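You operate a simulated robot arm through the tools that you are given. There is no shell and no other tool. Be economical: measure what you need, move in short steps, check, and stop when the job is done.

Carry out the task below with a simulated two-armed robot. There is one attempt and no reset: what you move stays moved.

TASK
Pick up the tall carton marked stands with one hand, pass it to the other hand and put it on the top of the shelf marked outgoing. Set down upright: tall carton marked stands.

The check looks at the end state, three seconds after you hand in, the way a careful person would. Anything else that was tipped, shoved, dropped, spilled or broken makes it a failure.

THE ROBOT
Two 6-joint arms with two-finger grippers on one trunk, on a base that drives. Base frame: it is fixed to the floor where the robot stands at the start and does not move with it; the origin is under the middle of the robot, x ahead of it, y to its left, z up. Units: m, degrees, N and s.
The left shoulder is at the start at [0.07, 0.176, 1.186], the right one opposite. With the tool pointing down near the work surface each hand reaches from about 0.2 to 0.54 m from the robot's upright axis, wherever it stands, measured 20 degrees to its own side. Places, roughly: top of the shelf marked outgoing [-4, 1.6, 0.5]. Payload 2.45 kg a hand.
Tool frame (each hand has its own): the origin (TCP) lies between the finger pads and is the grasp point; the fingertips stand 0.026 m ahead of it; z points along the fingers, y is the line along which they close. Largest opening 0.096 m; the body of the gripper starts 0.069 m behind the TCP.
Orientation is that of the tool frame in the base frame, as a unit quaternion [w, x, y, z]. With the fingers straight down and closing along the base's y, the tool's x points along the base's -x, its y along +y and its z along -z.

THE INTERFACE
- The arms move only by the tool move_arm. It takes "left_commands", "right_commands" or both (then of equal length, played together; a hand with none holds still); each is a list of rows, each a list of 7 numbers: the shift along the tool's x, y, z in m, then the turn, a rotation vector about the tool's x, y, z in degrees, then the opening in per cent of the stroke, from 0 (shut) to 100 (fully open). In form: [[dx, dy, dz, wx, wy, wz, hand], ...]. A call has 1 to 20 rows; each row shifts and turns the commanded pose from where the row before left it, along the tool's axes as they then stand. Rows are played at 5 a second. More than 0.05 m and 8.6 degrees between two rows, or a gripper value outside its range, and nothing of the call is played. A pose out of reach is approached as far as the arm can. The call stops where the force on the tool passes 40 N (or 10 N more than at its start, if that is more) or the arm is blocked; 0.2 s more then pass. The fingers move at their own pace and stop on an object; they squeeze with about 27 N. The grip force told is the motor's: it shows also when the fingers shut on nothing. Time passes only in rows, and 0.2 s behind the last, so rows that do not move let the fingers close. The reply holds the time, the measured pose of the TCP, the force on the tool along the base axes, the opening and the grip force, in the units named above and with some noise, with the torque about the TCP (base axes, N m) and any sound that the robot's microphone picked up, and new pictures: "views" is both (left out), scene, wrist or none (wrist: the cameras of the hands that moved).
- Cameras (640 x 400 px; columns grow to the right, rows downward): "scene" is now at [0.1127, 0.0172, 1.4716]; the picture's right is [0.27, -0.96, 0.00], its down [-0.84, -0.23, -0.49] and it looks along [0.47, 0.13, -0.87] (base axes); focal length 282 px, centre (320, 200). "left" rides on the left gripper at [0.082, -0.003, -0.098] in its tool frame; the picture's right is [0.04, 1.00, 0.00], its down [-0.73, 0.03, -0.68] and it looks along [-0.68, 0.03, 0.73] (tool axes); focal length 256 px, centre (320, 200). "right" rides on the right gripper at [0.082, 0.003, -0.098] in its tool frame; the picture's right is [-0.04, 1.00, 0.00], its down [-0.73, -0.03, -0.68] and it looks along [-0.68, -0.03, 0.73] (tool axes); focal length 256 px, centre (320, 200). There is no depth. A picture from a camera that has moved, and an enlarged one, comes with that camera's place and axes in the base frame and with its lens.
- raise_lower(by): slides the trunk up (or, below 0, down) by that many m; the arms and the scene camera ride with it, the base frame stays. It gives what a move gives, with no picture.
- drive_base(legs): drives the robot by 1 to 6 legs, each [ahead, left, turn to the left] in m, m and degrees, along the robot's own axes; the way and the turn of a leg run together, so that a leg with both is an arc; at most 1.5 m and 180 degrees a leg. The arms and the cameras ride along, it lands a little off, and it stops where it bumps. It gives what a move gives, and a new picture of the scene camera.
- head_to(pan, tilt): turns the head with the scene camera to pan (to the left, within 86 degrees either way) and tilt (down, from -29 to 69), counted from straight ahead of the robot. It gives what a move gives, and a new picture of the scene camera.
- inspect(camera, box): a new picture of the part [left, top, right, bottom] of that camera's present view, enlarged. The clock stands still meanwhile.
- job_done(): hands the job in; it is judged then, once.

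Work in short steps. Places have to be worked out from the pictures, the camera data and where the tool is seen: move nearer, look again, correct. Check each grasp and each placing, and mend what went wrong. You have 120 turns and 260 pictures in all, those below and enlarged ones among them. Open the grippers and draw the arms clear of the work before you hand the job in, unless the task says otherwise; then end with one line.

The tools are called by a JSON object that holds its "api" and its "payload". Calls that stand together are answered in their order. move_arm: Moves the arms, as the interface text tells. Its arguments: {"type":"object","properties":{"left_commands":{"type":"array"},"right_commands":{"type":"array"},"views":{"type":"string","enum":["both","scene","wrist","none"]}},"required":[]} The other tools are called the same way: raise_lower (by) slides the trunk up or down; drive_base (legs) drives the base; head_to (pan, tilt) turns the head that bears the scene camera; inspect (camera, box) takes an enlarged picture of a part of a camera's view; job_done () hands the job in.

At the start:

```text
clock: 0.0
left_eef_pos: [0.3394, 0.2, 0.6706]
left_tool_rot: [0.0, 0.0, 1.0, 0.0]
left_force: [-1.2, 0.1, 0.1]
left_moment: [0.01, 0.01, -0.01]
left_gripper_width: 0.0962
left_grip_force: 0.0
right_eef_pos: [0.3659, -0.1455, 0.7101]
right_tool_rot: [0.001, 0.0, 1.0, 0.0]
right_force: [0.4, -0.1, 0.1]
right_moment: [0.0, -0.02, 0.05]
right_gripper_width: 0.0958
right_grip_force: 0.1
trunk travel left (down, up): [-0.671, 0.169]
robot x, y, heading: [-0.0024, 0.0015, -0.1]
head pan, tilt: [15.6, 60.9]
```

scene: 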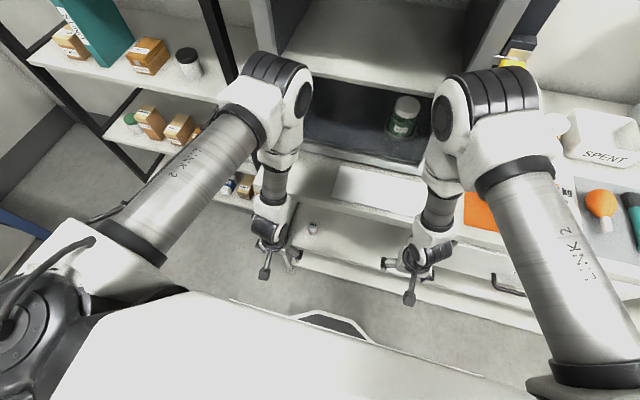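
right: 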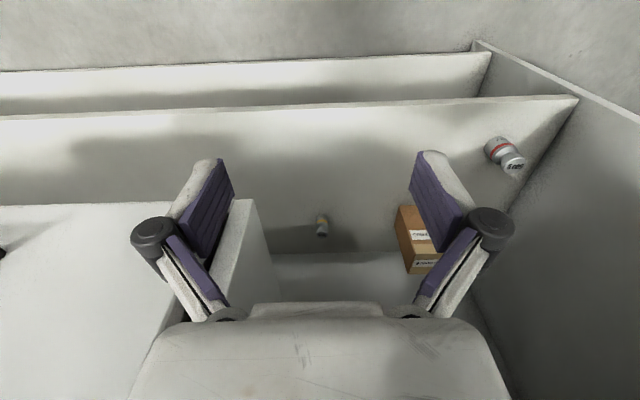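
left: 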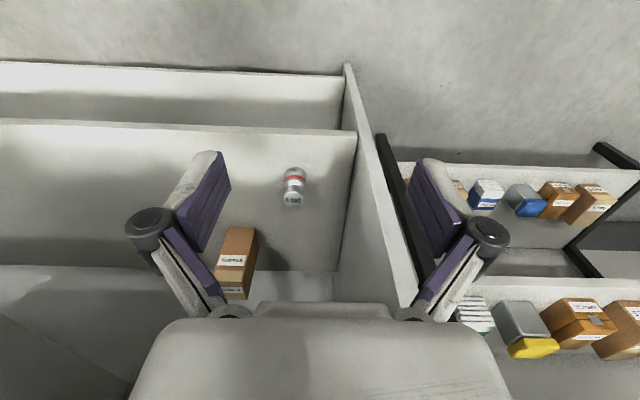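

The wrist cameras show a brown carton in a shelf or cabinet ahead; I enlarge it to read the label and look ahead with the head.

{"api": "inspect", "payload": {"camera": "left", "box": [180, 140, 360, 310]}}

{"api": "head_to", "payload": {"pan": 0, "tilt": 35}}

```text
2.35 times, centred on (270, 225) of left
camera zoom: at [0.2586, 0.1984, 0.7699], right [-0.04, 1.0, 0.0], down [0.73, 0.03, 0.68], along [0.68, 0.03, -0.73], focal length 602 px, centre (438, 141)
```

zoom: 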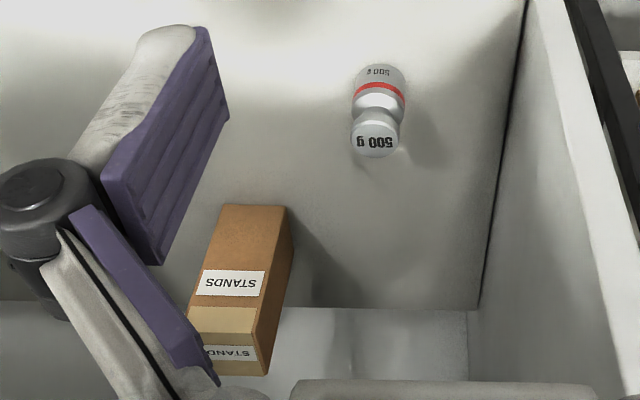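

```text
clock: 0.9
left_eef_pos: [0.3397, 0.2008, 0.671]
left_tool_rot: [0.0, -0.001, 1.0, 0.0]
left_force: [-1.2, -0.4, 1.9]
left_moment: [0.0, -0.02, 0.02]
left_gripper_width: 0.096
left_grip_force: 0.0
right_eef_pos: [0.3659, -0.1459, 0.7109]
right_tool_rot: [0.0, 0.0, 1.0, 0.0]
right_force: [0.0, 0.3, -0.3]
right_moment: [-0.01, 0.0, 0.03]
right_gripper_width: 0.0962
right_grip_force: 0.0
trunk travel left (down, up): [-0.671, 0.169]
robot x, y, heading: [-0.0013, 0.002, -0.1]
head pan, tilt: [0.0, 35.0]
camera scene: at [0.1375, -0.0004, 1.5068], right [0.0, -1.0, 0.0], down [-0.57, 0.0, -0.82], along [0.82, 0.0, -0.57], focal length 282 px, centre (320, 200)
```

scene: 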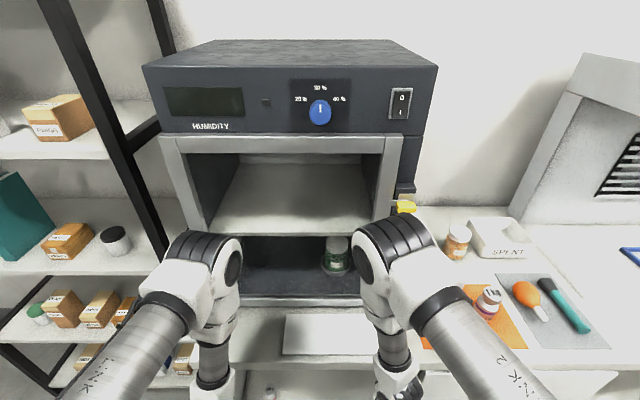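

The carton seems to stand upright in an open drawer (upside-down wrist view). I tilt the head down and zoom from the right wrist to triangulate.

{"api": "inspect", "payload": {"camera": "left", "box": [205, 215, 275, 310]}}

{"api": "inspect", "payload": {"camera": "right", "box": [300, 130, 540, 280]}}

{"api": "head_to", "payload": {"pan": 0, "tilt": 69}}

```text
4.21 times, centred on (240, 262) of left
camera zoom: at [0.2586, 0.1984, 0.7699], right [-0.04, 1.0, 0.0], down [0.73, 0.03, 0.68], along [0.68, 0.03, -0.73], focal length 1078 px, centre (657, -63)
```

zoom: 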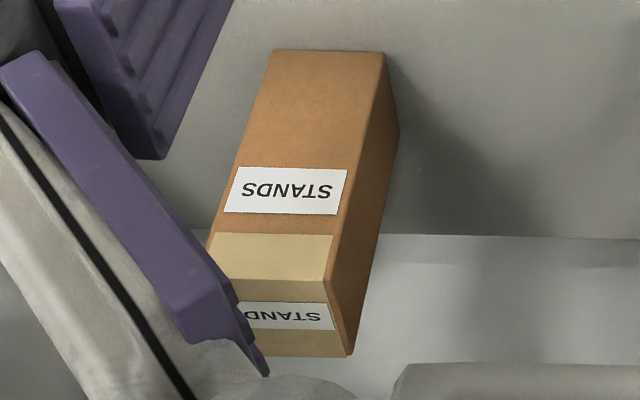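

```text
2.67 times, centred on (420, 205) of right
camera zoom: at [0.2845, -0.1428, 0.809], right [0.04, 1.0, 0.0], down [0.73, -0.03, 0.68], along [0.68, -0.03, -0.73], focal length 683 px, centre (53, 187)
```

zoom: 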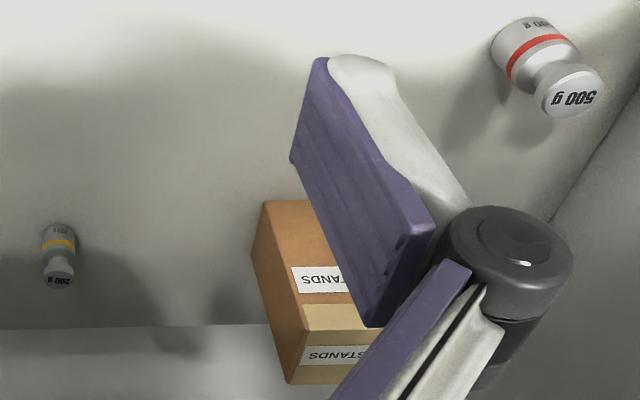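

```text
clock: 1.9
left_eef_pos: [0.3403, 0.2013, 0.6707]
left_tool_rot: [0.0, -0.001, 1.0, 0.0]
left_force: [0.8, 0.2, -0.8]
left_moment: [0.01, 0.01, 0.0]
left_gripper_width: 0.0959
left_grip_force: 0.0
right_eef_pos: [0.3662, -0.1466, 0.7106]
right_tool_rot: [0.0, 0.0, 1.0, 0.0]
right_force: [-0.2, -0.2, 0.1]
right_moment: [0.01, 0.02, 0.02]
right_gripper_width: 0.0959
right_grip_force: 0.0
trunk travel left (down, up): [-0.671, 0.169]
robot x, y, heading: [-0.0029, 0.0022, 0.3]
head pan, tilt: [0.0, 68.8]
camera scene: at [0.1054, -0.0005, 1.4633], right [0.0, -1.0, 0.0], down [-0.93, 0.0, -0.36], along [0.36, 0.0, -0.93], focal length 282 px, centre (320, 200)
```

scene: 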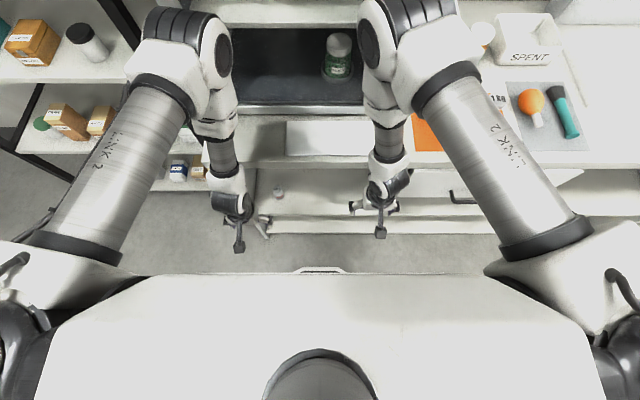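

Triangulation puts the carton around x 0.69–0.76, y 0.018–0.075, z 0.40–0.53 — probably partly under the bench. I back off and look from further to understand the structure.

{"api": "drive_base", "payload": {"legs": [[-0.5, 0, 0]]}}

{"api": "raise_lower", "payload": {"by": -0.4}}

{"api": "head_to", "payload": {"pan": 0, "tilt": 25}}

```text
clock: 4.8
left_eef_pos: [-0.1626, 0.2006, 0.6711]
left_tool_rot: [0.0, -0.001, 1.0, 0.0]
left_force: [0.3, -0.9, 1.2]
left_moment: [-0.01, -0.05, -0.02]
left_gripper_width: 0.0962
left_grip_force: 0.0
right_eef_pos: [-0.1337, -0.1465, 0.7107]
right_tool_rot: [-0.001, 0.0, 1.0, 0.0]
right_force: [-0.2, 0.1, 0.9]
right_moment: [0.0, -0.03, 0.0]
right_gripper_width: 0.096
right_grip_force: 0.1
trunk travel left (down, up): [-0.671, 0.169]
robot x, y, heading: [-0.5023, -0.0007, -0.1]
head pan, tilt: [0.0, 68.8]
camera scene: at [-0.3956, -0.0007, 1.4633], right [0.0, -1.0, 0.0], down [-0.93, 0.0, -0.36], along [0.36, 0.0, -0.93], focal length 282 px, centre (320, 200)
```

scene: 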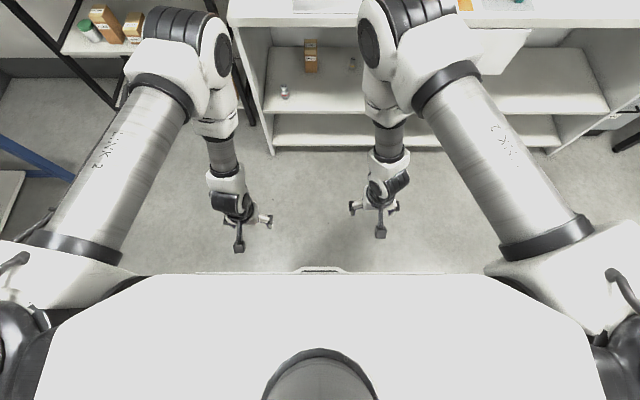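

```text
clock: 8.7
left_eef_pos: [-0.1615, 0.2008, 0.2705]
left_tool_rot: [0.0, -0.001, 1.0, 0.0]
left_force: [0.1, -0.4, -0.1]
left_moment: [0.03, 0.01, 0.02]
left_gripper_width: 0.096
left_grip_force: 0.1
right_eef_pos: [-0.1347, -0.1446, 0.311]
right_tool_rot: [0.0, -0.001, 1.0, 0.0]
right_force: [-1.0, -0.6, -0.6]
right_moment: [-0.04, -0.01, 0.01]
right_gripper_width: 0.0958
right_grip_force: 0.1
trunk travel left (down, up): [-0.271, 0.569]
robot x, y, heading: [-0.5037, -0.0008, 0.0]
head pan, tilt: [0.0, 68.8]
```

```text
clock: 9.8
left_eef_pos: [-0.1636, 0.2012, 0.2695]
left_tool_rot: [0.0, -0.001, 1.0, 0.0]
left_force: [-0.4, -0.5, -0.5]
left_moment: [0.03, -0.02, 0.05]
left_gripper_width: 0.096
left_grip_force: 0.2
right_eef_pos: [-0.1349, -0.1461, 0.3101]
right_tool_rot: [0.0, -0.002, 1.0, -0.001]
right_force: [-0.2, -0.6, -0.3]
right_moment: [0.02, 0.03, -0.02]
right_gripper_width: 0.0959
right_grip_force: 0.1
trunk travel left (down, up): [-0.271, 0.569]
robot x, y, heading: [-0.5011, 0.0009, 0.2]
head pan, tilt: [0.0, 25.0]
camera scene: at [-0.3593, -0.0007, 1.1226], right [0.0, -1.0, 0.0], down [-0.42, 0.0, -0.91], along [0.91, 0.0, -0.42], focal length 282 px, centre (320, 200)
```

scene: 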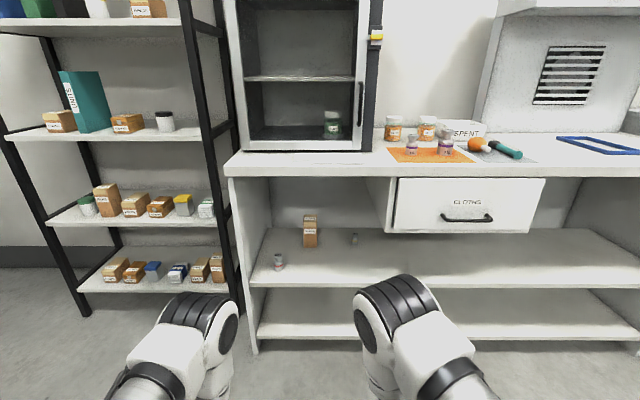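

The carton stands on the open shelf under the bench (shelf z≈0.40, front x≈0.47, bench underside ≈0.82). I'll reach in with the left hand tilted 30° below horizontal. First raise the left hand and tilt it, tucking the right hand back.

{"api": "move_arm", "payload": {"left_commands": [[-0.02, 0, -0.045, 0, 0, 0, 100], [-0.02, 0, -0.045, 0, 0, 0, 100], [-0.02, 0, -0.045, 0, 0, 0, 100], [-0.02, 0, -0.045, 0, 0, 0, 100], [-0.02, 0, -0.045, 0, 0, 0, 100], [-0.02, 0, -0.045, 0, 0, 0, 100], [0, 0, 0, 0, -8.57, 0, 100], [0, 0, 0, 0, -8.57, 0, 100], [0, 0, 0, 0, -8.57, 0, 100], [0, 0, 0, 0, -8.57, 0, 100], [0, 0, 0, 0, -8.57, 0, 100], [0, 0, 0, 0, -8.57, 0, 100], [0, 0, 0, 0, -8.58, 0, 100]], "right_commands": [[0.02, 0, -0.03, 0, 0, 0, 100], [0.02, 0, -0.03, 0, 0, 0, 100], [0.02, 0, -0.03, 0, 0, 0, 100], [0.02, 0, -0.03, 0, 0, 0, 100], [0.02, 0, -0.03, 0, 0, 0, 100], [0, 0, -0.03, 0, 0, 0, 100], [0, 0, 0, 0, 0, 0, 100], [0, 0, 0, 0, 0, 0, 100], [0, 0, 0, 0, 0, 0, 100], [0, 0, 0, 0, 0, 0, 100], [0, 0, 0, 0, 0, 0, 100], [0, 0, 0, 0, 0, 0, 100], [0, 0, 0, 0, 0, 0, 100]], "views": "both"}}

```text
clock: 12.6
left_eef_pos: [-0.0254, 0.1892, 0.5296]
left_tool_rot: [0.458, -0.006, 0.889, -0.014]
left_force: [0.2, -0.1, 0.6]
left_moment: [-0.01, 0.02, 0.03]
left_gripper_width: 0.096
left_grip_force: 0.1
left hand out of reach, approached as far as the arm can: row 8, 12, 13
right_eef_pos: [-0.1877, -0.1919, 0.4548]
right_tool_rot: [-0.002, 0.005, 1.0, 0.004]
right_force: [-0.8, 0.6, -0.5]
right_moment: [-0.03, 0.01, -0.01]
right_gripper_width: 0.096
right_grip_force: 0.0
right hand out of reach, approached as far as the arm can: row 1, 2, 3, 4, 5, 6
trunk travel left (down, up): [-0.271, 0.569]
robot x, y, heading: [-0.5008, 0.0002, 0.0]
head pan, tilt: [0.0, 25.0]
camera scene: at [-0.359, -0.0006, 1.1227], right [0.0, -1.0, 0.0], down [-0.42, 0.0, -0.91], along [0.91, 0.0, -0.42], focal length 282 px, centre (320, 200)
camera right: at [-0.2687, -0.1883, 0.5532], right [0.05, 1.0, 0.01], down [0.74, -0.04, 0.68], along [0.67, -0.03, -0.74], focal length 256 px, centre (320, 200)
camera left: at [-0.152, 0.1875, 0.522], right [-0.02, 1.0, -0.06], down [-0.13, 0.06, 0.99], along [0.99, 0.03, 0.12], focal length 256 px, centre (320, 200)
```

scene: 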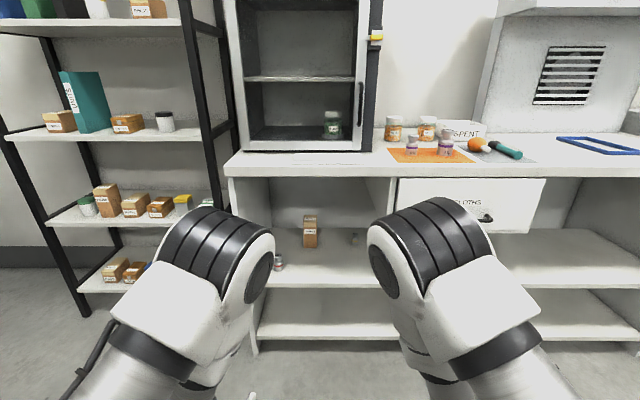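
right: 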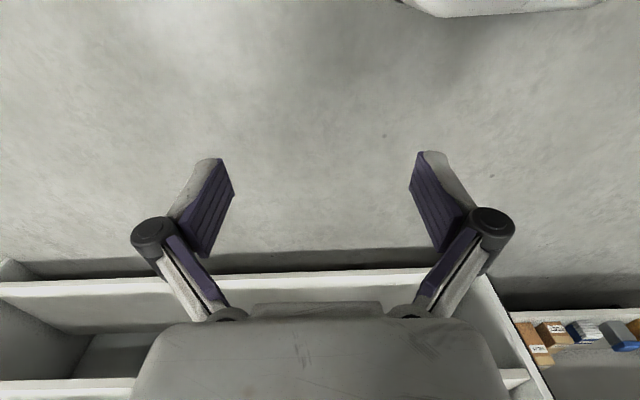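
left: 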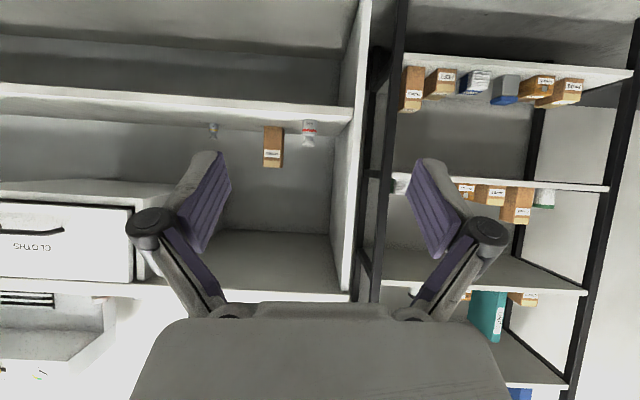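

Left is tilted ~35° below horizontal. Its elbow and the right elbow would be near the bench edge height, so I extend the left hand forward/up and swing the right hand out to the side before lowering the trunk.

{"api": "move_arm", "payload": {"left_commands": [[-0.034, 0, 0.013, 0, 0, 0, 100], [-0.034, 0, 0.013, 0, 0, 0, 100], [-0.034, 0, 0.013, 0, 0, 0, 100], [-0.034, 0, 0.013, 0, 0, 0, 100], [-0.034, 0, 0.013, 0, 0, 0, 100], [0, 0, 0, 0, 0, 0, 100], [0, 0, 0, 0, 0, 0, 100], [0, 0, 0, 0, 0, 0, 100]], "right_commands": [[0.0, -0.045, 0, 0, 0, 8, 100], [0.0, -0.045, 0, 0, 0, 8, 100], [0.0, -0.045, 0, 0, 0, 8, 100], [0.0, -0.045, 0, 0, 0, 8, 100], [0.0, -0.045, 0, 0, 0, 8, 100], [0.0, -0.045, 0, 0, 0, 8, 100], [0, -0.045, 0, 0, 0, 8, 100], [0, -0.045, 0, 0, 0, 8, 100]], "views": "scene"}}

```text
clock: 14.4
left_eef_pos: [0.1278, 0.1918, 0.6305]
left_tool_rot: [0.457, -0.007, 0.889, -0.016]
left_force: [0.6, 0.8, -1.0]
left_moment: [0.01, -0.02, -0.02]
left_gripper_width: 0.0959
left_grip_force: 0.1
right_eef_pos: [-0.2763, -0.3833, 0.3841]
right_tool_rot: [0.011, 0.508, 0.861, -0.008]
right_force: [1.3, -0.6, -0.6]
right_moment: [-0.02, 0.01, 0.0]
right_gripper_width: 0.0956
right_grip_force: 0.0
right hand out of reach, approached as far as the arm can: row 1, 2, 5, 6, 7, 8
trunk travel left (down, up): [-0.271, 0.569]
robot x, y, heading: [-0.4984, 0.0018, 0.3]
head pan, tilt: [0.0, 25.0]
camera scene: at [-0.3577, 0.0004, 1.1224], right [0.0, -1.0, 0.0], down [-0.42, 0.0, -0.91], along [0.91, 0.0, -0.42], focal length 282 px, centre (320, 200)
```

scene: 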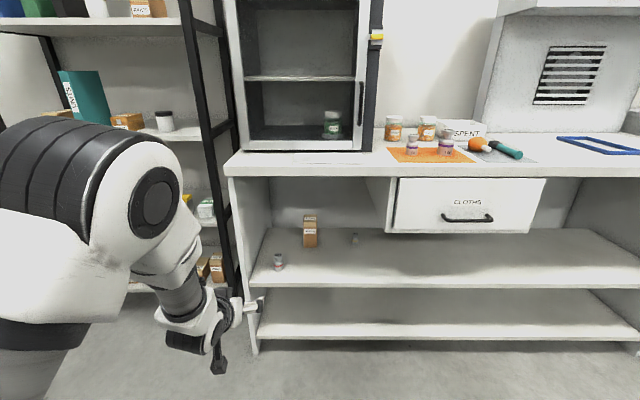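

The left elbow swung out to the left. I pan the head to see the elbow's actual placement before going further.

{"api": "head_to", "payload": {"pan": 45, "tilt": 45}}

```text
clock: 15.5
left_eef_pos: [0.1267, 0.1932, 0.6316]
left_tool_rot: [0.458, -0.007, 0.889, -0.015]
left_force: [-0.3, -0.1, -0.4]
left_moment: [-0.01, 0.0, 0.0]
left_gripper_width: 0.0959
left_grip_force: 0.0
right_eef_pos: [-0.2763, -0.384, 0.3846]
right_tool_rot: [0.012, 0.508, 0.861, -0.007]
right_force: [0.2, -1.4, 0.3]
right_moment: [0.0, 0.01, 0.02]
right_gripper_width: 0.0959
right_grip_force: 0.0
trunk travel left (down, up): [-0.271, 0.569]
robot x, y, heading: [-0.5028, -0.0012, 0.2]
head pan, tilt: [45.0, 45.0]
camera scene: at [-0.394, 0.0566, 1.0921], right [0.71, -0.71, 0.0], down [-0.5, -0.5, -0.71], along [0.5, 0.5, -0.71], focal length 282 px, centre (320, 200)
```

scene: 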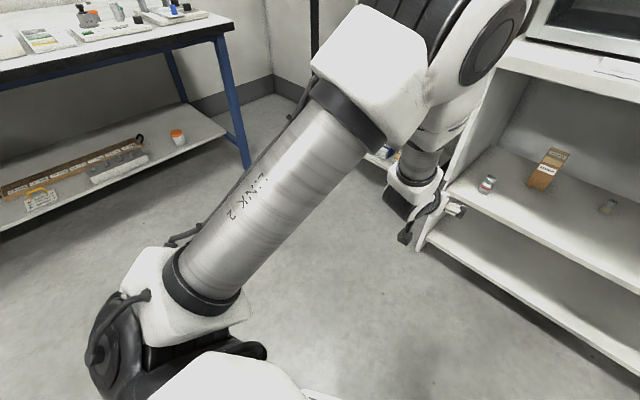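

The left elbow sits about 0.54 m ahead of the axis at z≈0.9, so the arm can extend much more. I extend it another 0.2 m so the base can stay back from the bench.

{"api": "move_arm", "payload": {"left_commands": [[-0.0232, 0, 0.0326, 0, 0, 0, 100], [-0.0232, 0, 0.0326, 0, 0, 0, 100], [-0.0232, 0, 0.0326, 0, 0, 0, 100], [-0.0232, 0, 0.0326, 0, 0, 0, 100], [-0.0232, 0, 0.0326, 0, 0, 0, 100], [0, 0, 0, 0, 0, 0, 100], [0, 0, 0, 0, 0, 0, 100]], "views": "scene"}}

{"api": "raise_lower", "payload": {"by": -0.16}}

{"api": "head_to", "payload": {"pan": 25, "tilt": 25}}

```text
clock: 17.1
left_eef_pos: [0.3283, 0.1916, 0.6299]
left_tool_rot: [0.458, -0.006, 0.889, -0.016]
left_force: [-0.2, -0.5, 0.1]
left_moment: [-0.02, -0.01, 0.01]
left_gripper_width: 0.096
left_grip_force: 0.1
right_eef_pos: [-0.2769, -0.3844, 0.3847]
right_tool_rot: [0.012, 0.509, 0.861, -0.007]
right_force: [-0.2, 0.1, 0.4]
right_moment: [0.0, 0.01, -0.01]
right_gripper_width: 0.0961
right_grip_force: 0.0
trunk travel left (down, up): [-0.271, 0.569]
robot x, y, heading: [-0.4997, 0.0003, 0.1]
head pan, tilt: [45.0, 45.0]
camera scene: at [-0.3941, 0.0566, 1.0921], right [0.71, -0.71, 0.0], down [-0.5, -0.5, -0.71], along [0.5, 0.5, -0.71], focal length 282 px, centre (320, 200)
```

scene: 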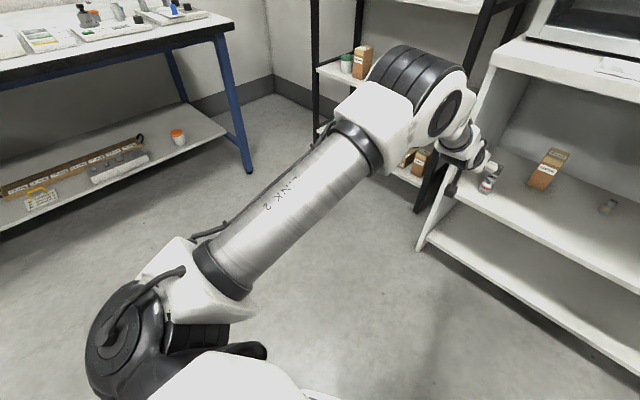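

```text
clock: 18.9
left_eef_pos: [0.3276, 0.1918, 0.4706]
left_tool_rot: [0.458, -0.006, 0.889, -0.017]
left_force: [0.1, 0.2, 0.2]
left_moment: [0.0, -0.01, 0.02]
left_gripper_width: 0.0961
left_grip_force: 0.1
right_eef_pos: [-0.2761, -0.3832, 0.2244]
right_tool_rot: [0.012, 0.508, 0.861, -0.008]
right_force: [-0.1, -0.5, -0.9]
right_moment: [-0.02, 0.02, 0.02]
right_gripper_width: 0.0959
right_grip_force: 0.1
trunk travel left (down, up): [-0.111, 0.729]
robot x, y, heading: [-0.5031, -0.0015, 0.0]
head pan, tilt: [45.0, 45.0]
```

```text
clock: 19.8
left_eef_pos: [0.3273, 0.1927, 0.4698]
left_tool_rot: [0.457, -0.007, 0.889, -0.016]
left_force: [-0.8, -0.4, -0.5]
left_moment: [0.0, -0.02, 0.01]
left_gripper_width: 0.0961
left_grip_force: 0.1
right_eef_pos: [-0.2759, -0.3843, 0.225]
right_tool_rot: [0.011, 0.509, 0.861, -0.007]
right_force: [0.5, -0.4, -0.3]
right_moment: [0.04, 0.0, -0.01]
right_gripper_width: 0.096
right_grip_force: 0.1
trunk travel left (down, up): [-0.111, 0.729]
robot x, y, heading: [-0.4974, 0.0013, 0.2]
head pan, tilt: [25.0, 25.0]
camera scene: at [-0.3681, 0.0382, 0.9626], right [0.43, -0.91, 0.0], down [-0.38, -0.18, -0.91], along [0.82, 0.39, -0.42], focal length 282 px, centre (320, 200)
```

scene: 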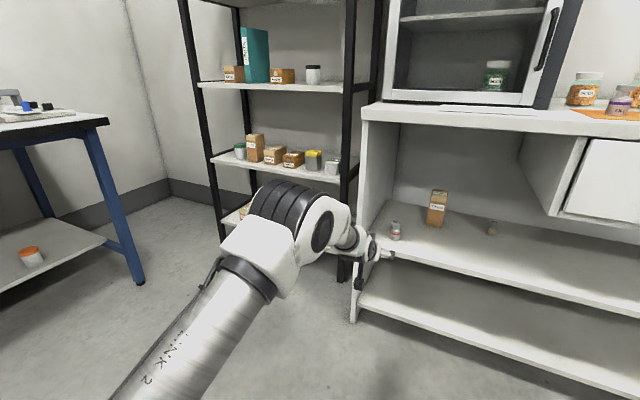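

Elbow is now low (~0.7) and outside the bench plane. I drive 0.145 m to the right to align the left hand with the carton at y≈0.046, then check the wrist view.

{"api": "drive_base", "payload": {"legs": [[0, -0.146, 0]]}}

{"api": "inspect", "payload": {"camera": "left", "box": [0, 0, 640, 400]}}

```text
clock: 20.8
left_eef_pos: [0.3372, 0.1451, 0.4715]
left_tool_rot: [0.458, -0.006, 0.889, -0.015]
left_force: [-0.6, 0.2, 0.9]
left_moment: [0.01, -0.02, 0.0]
left_gripper_width: 0.096
left_grip_force: 0.0
right_eef_pos: [-0.2655, -0.4316, 0.2238]
right_tool_rot: [0.012, 0.509, 0.861, -0.007]
right_force: [0.0, 0.4, 0.9]
right_moment: [0.04, 0.02, 0.03]
right_gripper_width: 0.0962
right_grip_force: 0.1
trunk travel left (down, up): [-0.111, 0.729]
robot x, y, heading: [-0.4885, -0.0481, 0.2]
head pan, tilt: [25.0, 25.0]
stopped in leg 1: the robot was blocked; the commanded pose is now the measured one
camera scene: at [-0.3573, -0.0096, 0.9627], right [0.43, -0.9, 0.0], down [-0.38, -0.18, -0.91], along [0.82, 0.39, -0.42], focal length 282 px, centre (320, 200)
```

scene: 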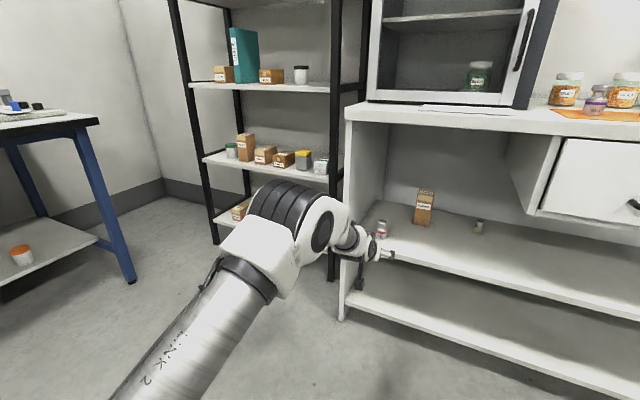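

```text
1.00 times, centred on (320, 200) of left (not enlarged: the box is as wide or as high as the picture)
camera zoom: at [0.2119, 0.143, 0.4633], right [-0.02, 1.0, -0.07], down [-0.13, 0.06, 0.99], along [0.99, 0.03, 0.13], focal length 256 px, centre (320, 200)
```

zoom: 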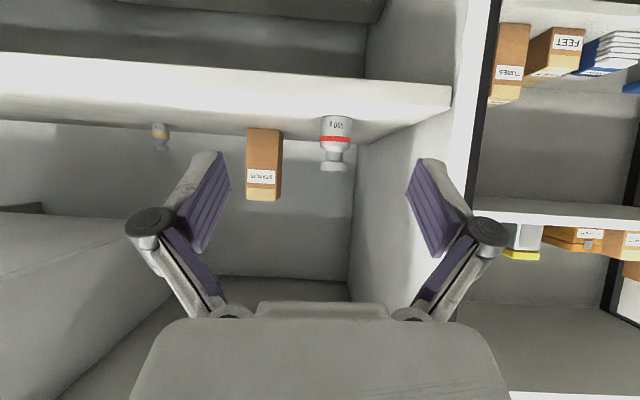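

Driving right was blocked after 5 cm; something stands on the right side. I look there.

{"api": "head_to", "payload": {"pan": -75, "tilt": 40}}

```text
clock: 22.5
left_eef_pos: [0.3384, 0.1453, 0.4701]
left_tool_rot: [0.459, -0.008, 0.889, -0.015]
left_force: [-0.2, 0.4, 0.2]
left_moment: [0.0, -0.01, 0.05]
left_gripper_width: 0.0963
left_grip_force: 0.1
right_eef_pos: [-0.2647, -0.4328, 0.2239]
right_tool_rot: [0.012, 0.509, 0.861, -0.007]
right_force: [0.3, -0.4, -0.3]
right_moment: [0.01, -0.01, -0.03]
right_gripper_width: 0.0959
right_grip_force: 0.0
trunk travel left (down, up): [-0.111, 0.729]
robot x, y, heading: [-0.4867, -0.0478, 0.3]
head pan, tilt: [-75.0, 40.0]
camera scene: at [-0.418, -0.131, 0.9394], right [-0.96, -0.26, 0.0], down [-0.17, 0.62, -0.77], along [0.2, -0.74, -0.64], focal length 282 px, centre (320, 200)
```

scene: 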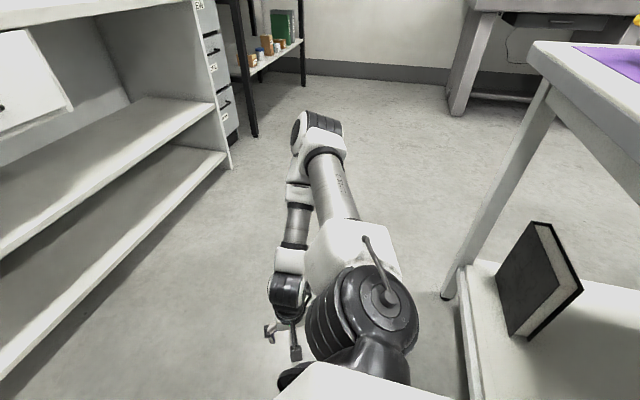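

The table behind on the right blocks the base's rear. I drive forward 0.1 m, then right.

{"api": "drive_base", "payload": {"legs": [[0.1, 0, 0], [0, -0.097, 0]]}}

```text
clock: 24.4
left_eef_pos: [0.4396, 0.0482, 0.4715]
left_tool_rot: [0.458, -0.007, 0.889, -0.015]
left_force: [0.0, -0.2, 0.2]
left_moment: [-0.01, 0.0, 0.02]
left_gripper_width: 0.0959
left_grip_force: 0.0
right_eef_pos: [-0.1649, -0.5294, 0.2243]
right_tool_rot: [0.011, 0.508, 0.861, -0.008]
right_force: [0.7, -0.1, -0.3]
right_moment: [-0.02, 0.03, -0.01]
right_gripper_width: 0.0961
right_grip_force: 0.1
trunk travel left (down, up): [-0.111, 0.729]
robot x, y, heading: [-0.3859, -0.146, 0.1]
head pan, tilt: [-75.0, 40.0]
camera scene: at [-0.3167, -0.2281, 0.9394], right [-0.96, -0.26, 0.0], down [-0.17, 0.62, -0.77], along [0.2, -0.74, -0.64], focal length 282 px, centre (320, 200)
```

scene: 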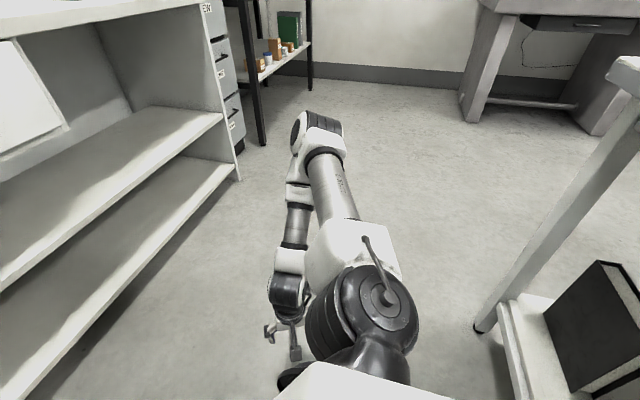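

Aligned (left TCP y≈0.048). I look forward-left and creep in 0.13 m.

{"api": "head_to", "payload": {"pan": 20, "tilt": 20}}

{"api": "drive_base", "payload": {"legs": [[0.13, 0, 0]]}}

{"api": "inspect", "payload": {"camera": "left", "box": [0, 0, 640, 400]}}

```text
clock: 26.1
left_eef_pos: [0.4394, 0.0473, 0.4713]
left_tool_rot: [0.458, -0.006, 0.889, -0.015]
left_force: [-0.8, 0.3, 0.8]
left_moment: [-0.02, 0.01, -0.03]
left_gripper_width: 0.096
left_grip_force: 0.1
right_eef_pos: [-0.1634, -0.5299, 0.2251]
right_tool_rot: [0.012, 0.509, 0.861, -0.007]
right_force: [0.6, -0.5, 0.5]
right_moment: [-0.05, 0.03, -0.02]
right_gripper_width: 0.0964
right_grip_force: 0.1
trunk travel left (down, up): [-0.111, 0.729]
robot x, y, heading: [-0.3849, -0.1453, 0.2]
head pan, tilt: [20.0, 20.0]
camera scene: at [-0.2516, -0.1139, 0.9708], right [0.34, -0.94, 0.0], down [-0.32, -0.12, -0.94], along [0.88, 0.32, -0.34], focal length 282 px, centre (320, 200)
```

scene: 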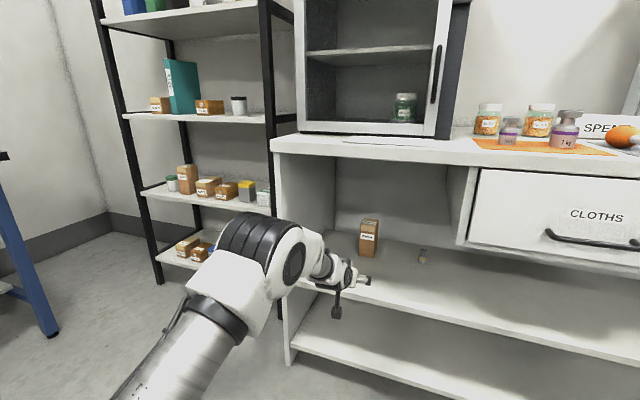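

```text
clock: 27.4
left_eef_pos: [0.5708, 0.0486, 0.4712]
left_tool_rot: [0.458, -0.007, 0.889, -0.015]
left_force: [0.1, 0.1, 0.5]
left_moment: [-0.01, -0.01, 0.0]
left_gripper_width: 0.0961
left_grip_force: 0.2
right_eef_pos: [-0.0321, -0.5291, 0.2241]
right_tool_rot: [0.012, 0.509, 0.861, -0.007]
right_force: [0.1, -0.4, -0.1]
right_moment: [0.0, 0.01, 0.03]
right_gripper_width: 0.0961
right_grip_force: 0.0
trunk travel left (down, up): [-0.111, 0.729]
robot x, y, heading: [-0.2599, -0.1443, 0.4]
head pan, tilt: [20.0, 20.0]
camera scene: at [-0.1207, -0.1133, 0.9707], right [0.35, -0.94, 0.0], down [-0.32, -0.12, -0.94], along [0.88, 0.32, -0.34], focal length 282 px, centre (320, 200)
```

scene: 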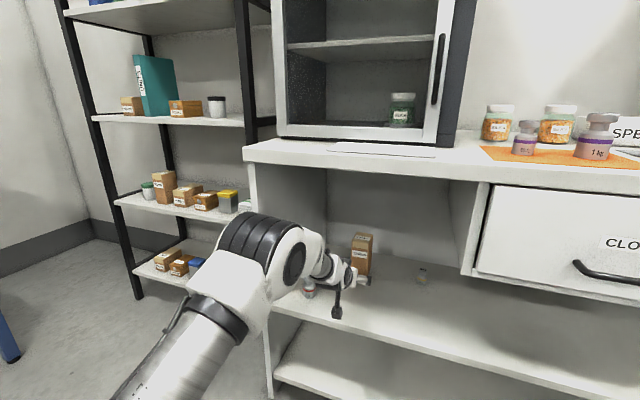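

```text
1.00 times, centred on (320, 200) of left (not enlarged: the box is as wide or as high as the picture)
camera zoom: at [0.4441, 0.0466, 0.4628], right [-0.02, 1.0, -0.07], down [-0.13, 0.06, 0.99], along [0.99, 0.03, 0.13], focal length 256 px, centre (320, 200)
```

zoom: 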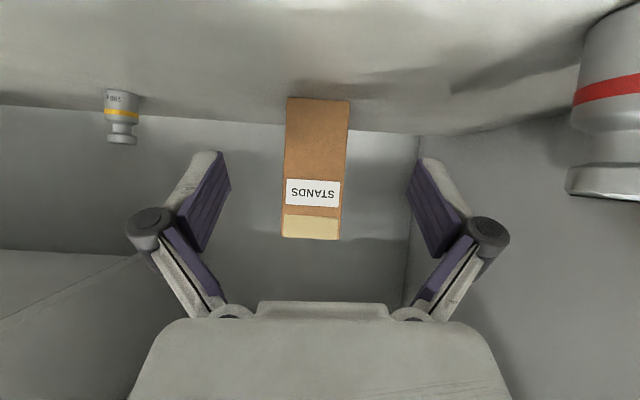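

The carton is centred between the fingers; the hand is rolled ~4°. I correct the roll and advance 0.10 m with a 2 cm drop toward it, then check.

{"api": "move_arm", "payload": {"left_commands": [[0, 0, 0, -2.3, 0, 3.3, 100], [-0.0104, 0, 0.0232, 0, 0, 0, 100], [-0.0104, 0, 0.0232, 0, 0, 0, 100], [-0.0104, 0, 0.0232, 0, 0, 0, 100], [-0.0104, 0, 0.0232, 0, 0, 0, 100], [0, 0, 0, 0, 0, 0, 100]], "views": "both"}}

```text
clock: 28.8
left_eef_pos: [0.6619, 0.0496, 0.452]
left_tool_rot: [0.459, 0.008, 0.888, 0.018]
left_force: [0.1, 0.2, 0.3]
left_moment: [-0.01, -0.01, 0.01]
left_gripper_width: 0.0961
left_grip_force: 0.2
left hand out of reach, approached as far as the arm can: row 3, 5
right_eef_pos: [-0.0331, -0.5288, 0.2244]
right_tool_rot: [0.012, 0.508, 0.861, -0.008]
right_force: [0.0, 0.7, -0.1]
right_moment: [0.0, 0.03, -0.01]
right_gripper_width: 0.0959
right_grip_force: 0.0
trunk travel left (down, up): [-0.111, 0.729]
robot x, y, heading: [-0.2576, -0.145, 0.3]
head pan, tilt: [20.0, 20.0]
camera scene: at [-0.1206, -0.1133, 0.9707], right [0.35, -0.94, 0.0], down [-0.32, -0.12, -0.94], along [0.88, 0.32, -0.34], focal length 282 px, centre (320, 200)
camera left: at [0.5342, 0.048, 0.4432], right [-0.02, 1.0, 0.01], down [-0.13, -0.01, 0.99], along [0.99, 0.02, 0.13], focal length 256 px, centre (320, 200)
```

scene: 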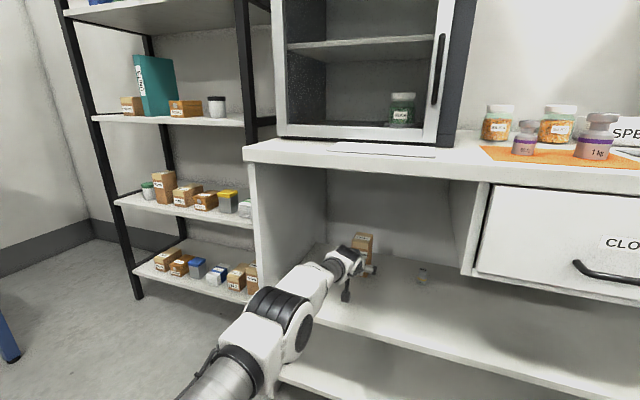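
left: 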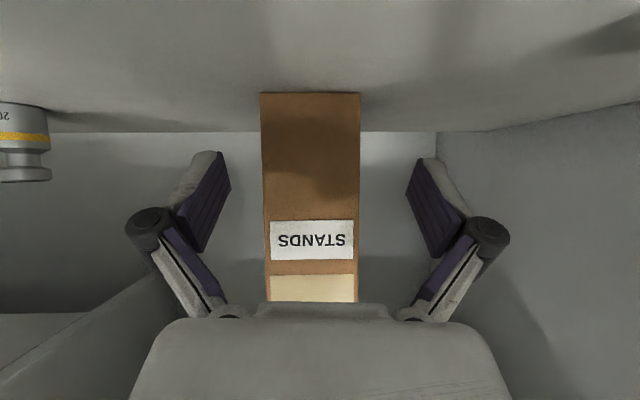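

Roll is corrected and the carton is centred; nearly at arm extension but elbow is clear (z≈0.6, x≈0.23). I drive forward 0.056 m to bring the TCP into the carton's middle.

{"api": "drive_base", "payload": {"legs": [[0.056, 0, 0]]}}

{"api": "inspect", "payload": {"camera": "left", "box": [0, 0, 640, 400]}}

```text
clock: 29.8
left_eef_pos: [0.7179, 0.0498, 0.452]
left_tool_rot: [0.459, 0.008, 0.888, 0.018]
left_force: [0.7, 0.3, 0.3]
left_moment: [0.03, 0.0, 0.01]
left_gripper_width: 0.0958
left_grip_force: 0.2
right_eef_pos: [0.0239, -0.5282, 0.2251]
right_tool_rot: [0.012, 0.507, 0.862, -0.007]
right_force: [0.0, -0.6, 0.0]
right_moment: [0.03, -0.02, 0.04]
right_gripper_width: 0.0961
right_grip_force: 0.1
trunk travel left (down, up): [-0.111, 0.729]
robot x, y, heading: [-0.199, -0.1449, 0.1]
head pan, tilt: [20.0, 20.0]
camera scene: at [-0.064, -0.1129, 0.9707], right [0.35, -0.94, 0.0], down [-0.32, -0.12, -0.94], along [0.88, 0.33, -0.34], focal length 282 px, centre (320, 200)
```

scene: 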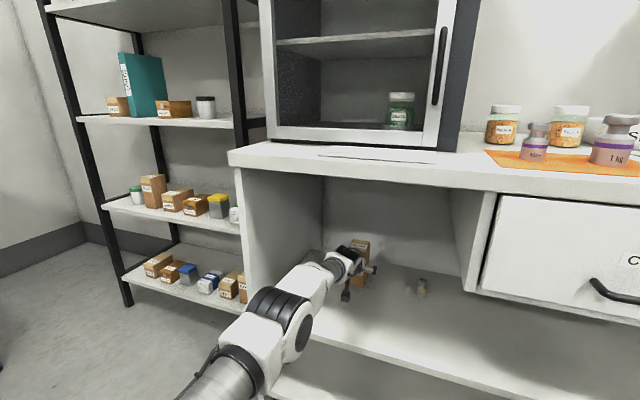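

```text
1.00 times, centred on (320, 200) of left (not enlarged: the box is as wide or as high as the picture)
camera zoom: at [0.5907, 0.0488, 0.4434], right [-0.02, 1.0, 0.01], down [-0.13, -0.01, 0.99], along [0.99, 0.02, 0.13], focal length 256 px, centre (320, 200)
```

zoom: 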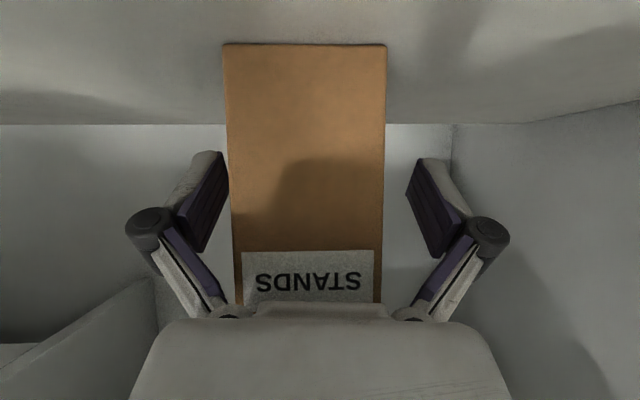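

The fingers straddle the carton about 3 cm in; I shift 4 mm right to centre and close.

{"api": "move_arm", "payload": {"left_commands": [[0, -0.004, 0, 0, 0, 0, 100], [0, 0, 0, 0, 0, 0, 60], [0, 0, 0, 0, 0, 0, 40], [0, 0, 0, 0, 0, 0, 0], [0, 0, 0, 0, 0, 0, 0], [0, 0, 0, 0, 0, 0, 0]], "views": "wrist"}}

```text
clock: 31.2
left_eef_pos: [0.7171, 0.0465, 0.4534]
left_tool_rot: [0.46, 0.009, 0.888, 0.018]
left_force: [0.6, -1.4, 3.1]
left_moment: [-0.25, -0.21, -0.12]
left_gripper_width: 0.0603
left_grip_force: 27.5
right_eef_pos: [0.0228, -0.5271, 0.2238]
right_tool_rot: [0.012, 0.507, 0.862, -0.007]
right_force: [-0.2, -0.9, -0.4]
right_moment: [-0.01, 0.01, 0.01]
right_gripper_width: 0.0958
right_grip_force: 0.0
trunk travel left (down, up): [-0.111, 0.729]
robot x, y, heading: [-0.2006, -0.1448, 0.3]
head pan, tilt: [20.0, 20.0]
camera left: at [0.5908, 0.0446, 0.4443], right [-0.02, 1.0, 0.01], down [-0.13, -0.01, 0.99], along [0.99, 0.02, 0.13], focal length 256 px, centre (320, 200)
```

left: 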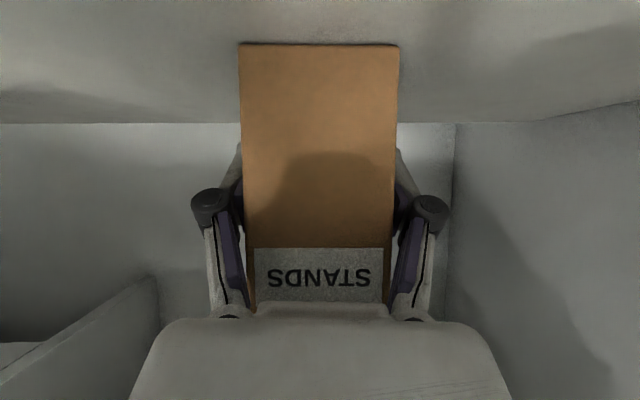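

The carton is gripped (width 0.060, 27 N). I lift it 4 cm by the trunk and check.

{"api": "raise_lower", "payload": {"by": 0.04}}

{"api": "inspect", "payload": {"camera": "left", "box": [0, 0, 640, 400]}}

```text
clock: 32.0
left_eef_pos: [0.718, 0.0465, 0.4923]
left_tool_rot: [0.459, 0.008, 0.888, 0.018]
left_force: [-1.2, -0.2, -1.3]
left_moment: [0.04, 0.01, 0.02]
left_gripper_width: 0.0602
left_grip_force: 26.9
right_eef_pos: [0.0237, -0.5289, 0.2635]
right_tool_rot: [0.012, 0.508, 0.861, -0.007]
right_force: [0.5, 0.9, 0.7]
right_moment: [-0.06, 0.0, -0.01]
right_gripper_width: 0.0961
right_grip_force: 0.1
trunk travel left (down, up): [-0.151, 0.689]
robot x, y, heading: [-0.2012, -0.1459, 0.5]
head pan, tilt: [20.0, 20.0]
```

```text
1.00 times, centred on (320, 200) of left (not enlarged: the box is as wide or as high as the picture)
camera zoom: at [0.591, 0.045, 0.4828], right [-0.02, 1.0, 0.01], down [-0.13, -0.01, 0.99], along [0.99, 0.02, 0.13], focal length 256 px, centre (320, 200)
```

zoom: 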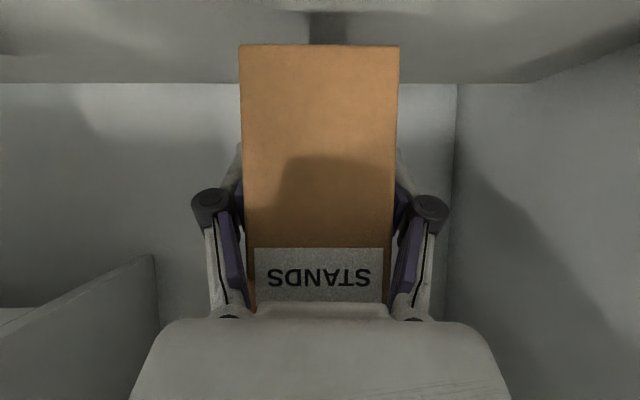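

Lift holds firmly. I drive back 0.18 m, then pull the hand out with the arm.

{"api": "drive_base", "payload": {"legs": [[-0.18, 0, 0]]}}

{"api": "move_arm", "payload": {"left_commands": [[0.0232, 0, -0.0326, 0, 0, 0, 0], [0.0232, 0, -0.0326, 0, 0, 0, 0], [0.0232, 0, -0.0326, 0, 0, 0, 0], [0.0232, 0, -0.0326, 0, 0, 0, 0], [0.0232, 0, -0.0326, 0, 0, 0, 0], [0.0116, 0, -0.0163, 0, 0, 0, 0]], "views": "scene"}}

```text
clock: 33.5
left_eef_pos: [0.5361, 0.0436, 0.4917]
left_tool_rot: [0.46, 0.01, 0.888, 0.017]
left_force: [0.7, -0.1, -1.3]
left_moment: [-0.02, 0.01, -0.01]
left_gripper_width: 0.0599
left_grip_force: 27.2
right_eef_pos: [-0.1567, -0.5298, 0.2648]
right_tool_rot: [0.012, 0.508, 0.861, -0.007]
right_force: [0.3, 0.2, 0.5]
right_moment: [-0.01, -0.03, 0.01]
right_gripper_width: 0.0959
right_grip_force: 0.1
trunk travel left (down, up): [-0.151, 0.689]
robot x, y, heading: [-0.384, -0.1458, 0.0]
head pan, tilt: [20.0, 20.0]
camera scene: at [-0.2451, -0.1139, 1.0108], right [0.35, -0.94, 0.0], down [-0.32, -0.12, -0.94], along [0.88, 0.32, -0.34], focal length 282 px, centre (320, 200)
```

scene: 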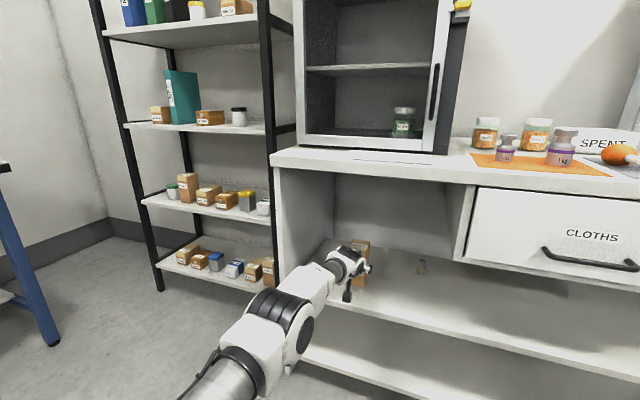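

```text
clock: 34.9
left_eef_pos: [0.3302, 0.0474, 0.4916]
left_tool_rot: [0.46, 0.009, 0.888, 0.017]
left_force: [-0.6, 0.4, -1.3]
left_moment: [0.01, 0.06, 0.0]
left_gripper_width: 0.0582
left_grip_force: 27.0
left hand out of reach, approached as far as the arm can: row 2
right_eef_pos: [-0.1572, -0.5291, 0.2639]
right_tool_rot: [0.011, 0.508, 0.861, -0.007]
right_force: [0.3, 0.6, 0.7]
right_moment: [0.03, 0.0, -0.01]
right_gripper_width: 0.0961
right_grip_force: 0.0
trunk travel left (down, up): [-0.151, 0.689]
robot x, y, heading: [-0.3798, -0.1472, 0.1]
head pan, tilt: [20.0, 20.0]
camera scene: at [-0.245, -0.1139, 1.0108], right [0.35, -0.94, 0.0], down [-0.32, -0.12, -0.94], along [0.88, 0.32, -0.34], focal length 282 px, centre (320, 200)
```

scene: 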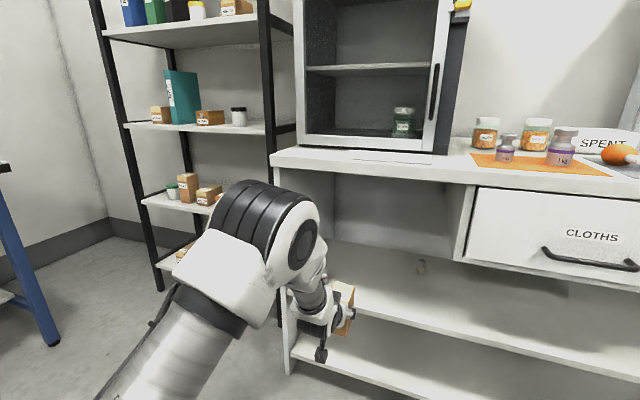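

The carton is out of the shelf. I drive left then back for room, and raise the trunk for the handover.

{"api": "drive_base", "payload": {"legs": [[0, 0.15, 0], [-0.12, 0, 0]]}}

{"api": "raise_lower", "payload": {"by": 0.35}}

{"api": "head_to", "payload": {"pan": 10, "tilt": 45}}

{"api": "inspect", "payload": {"camera": "left", "box": [0, 0, 640, 400]}}

```text
clock: 37.1
left_eef_pos: [0.2123, 0.1966, 0.4933]
left_tool_rot: [0.46, 0.009, 0.888, 0.017]
left_force: [0.7, 0.3, -2.1]
left_moment: [0.01, 0.04, -0.01]
left_gripper_width: 0.0577
left_grip_force: 26.9
right_eef_pos: [-0.2782, -0.3814, 0.2652]
right_tool_rot: [0.012, 0.509, 0.861, -0.007]
right_force: [0.0, 0.1, -0.2]
right_moment: [0.0, -0.04, -0.02]
right_gripper_width: 0.0959
right_grip_force: 0.0
trunk travel left (down, up): [-0.151, 0.689]
robot x, y, heading: [-0.5009, 0.0041, 0.5]
head pan, tilt: [20.0, 20.0]
camera scene: at [-0.3647, 0.035, 1.0108], right [0.34, -0.94, 0.0], down [-0.32, -0.12, -0.94], along [0.88, 0.32, -0.34], focal length 282 px, centre (320, 200)
```

scene: 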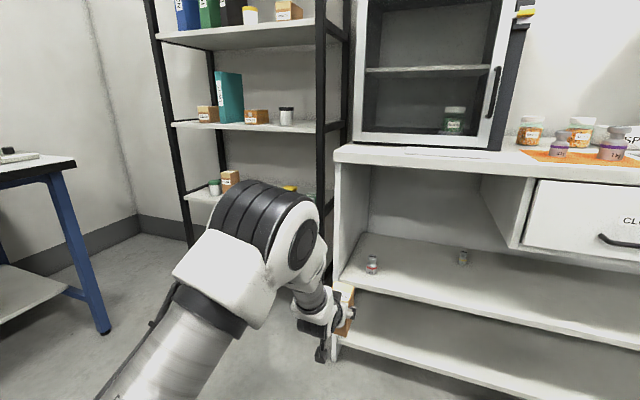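

```text
clock: 40.5
left_eef_pos: [0.2123, 0.1948, 0.8428]
left_tool_rot: [0.459, 0.01, 0.888, 0.017]
left_force: [-0.3, 0.6, -0.9]
left_moment: [-0.04, 0.03, -0.02]
left_gripper_width: 0.0575
left_grip_force: 27.3
right_eef_pos: [-0.2765, -0.3814, 0.614]
right_tool_rot: [0.012, 0.509, 0.861, -0.007]
right_force: [-0.2, 0.1, -0.7]
right_moment: [0.02, -0.03, 0.0]
right_gripper_width: 0.0955
right_grip_force: 0.1
trunk travel left (down, up): [-0.501, 0.339]
robot x, y, heading: [-0.4994, 0.0079, 0.3]
head pan, tilt: [20.0, 20.0]
```

```text
clock: 41.4
left_eef_pos: [0.2133, 0.1957, 0.8418]
left_tool_rot: [0.459, 0.009, 0.888, 0.018]
left_force: [0.4, 0.9, -0.8]
left_moment: [0.0, 0.01, 0.0]
left_gripper_width: 0.0572
left_grip_force: 26.7
right_eef_pos: [-0.2767, -0.3809, 0.6158]
right_tool_rot: [0.012, 0.509, 0.861, -0.007]
right_force: [-0.7, 0.4, -0.6]
right_moment: [-0.02, 0.0, 0.0]
right_gripper_width: 0.096
right_grip_force: 0.1
trunk travel left (down, up): [-0.501, 0.339]
robot x, y, heading: [-0.5033, 0.0022, 0.2]
head pan, tilt: [10.0, 45.0]
camera scene: at [-0.3717, 0.0173, 1.3221], right [0.18, -0.98, 0.0], down [-0.7, -0.13, -0.71], along [0.7, 0.13, -0.71], focal length 282 px, centre (320, 200)
```

scene: 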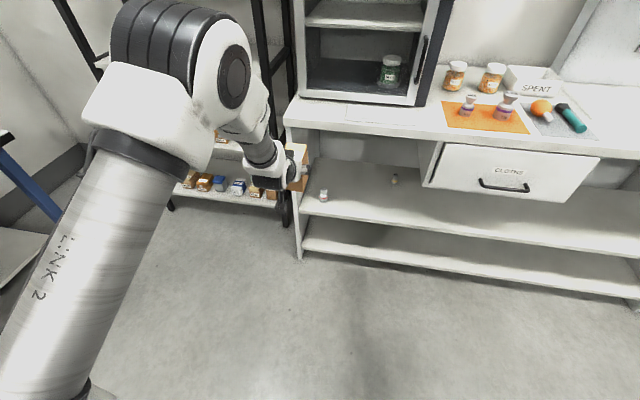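

```text
1.00 times, centred on (320, 200) of left (not enlarged: the box is as wide or as high as the picture)
camera zoom: at [0.0862, 0.1947, 0.8329], right [-0.02, 1.0, 0.01], down [-0.13, -0.01, 0.99], along [0.99, 0.02, 0.13], focal length 256 px, centre (320, 200)
```

zoom: 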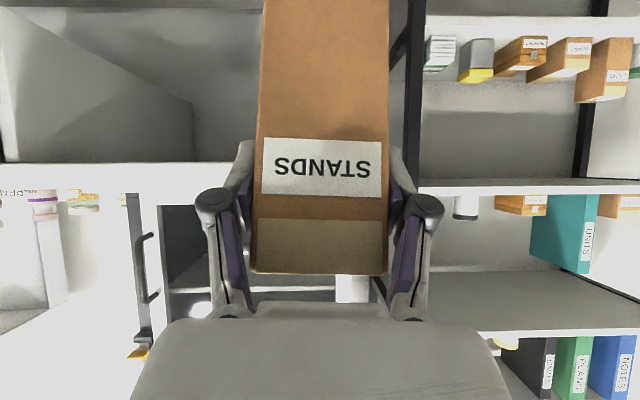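

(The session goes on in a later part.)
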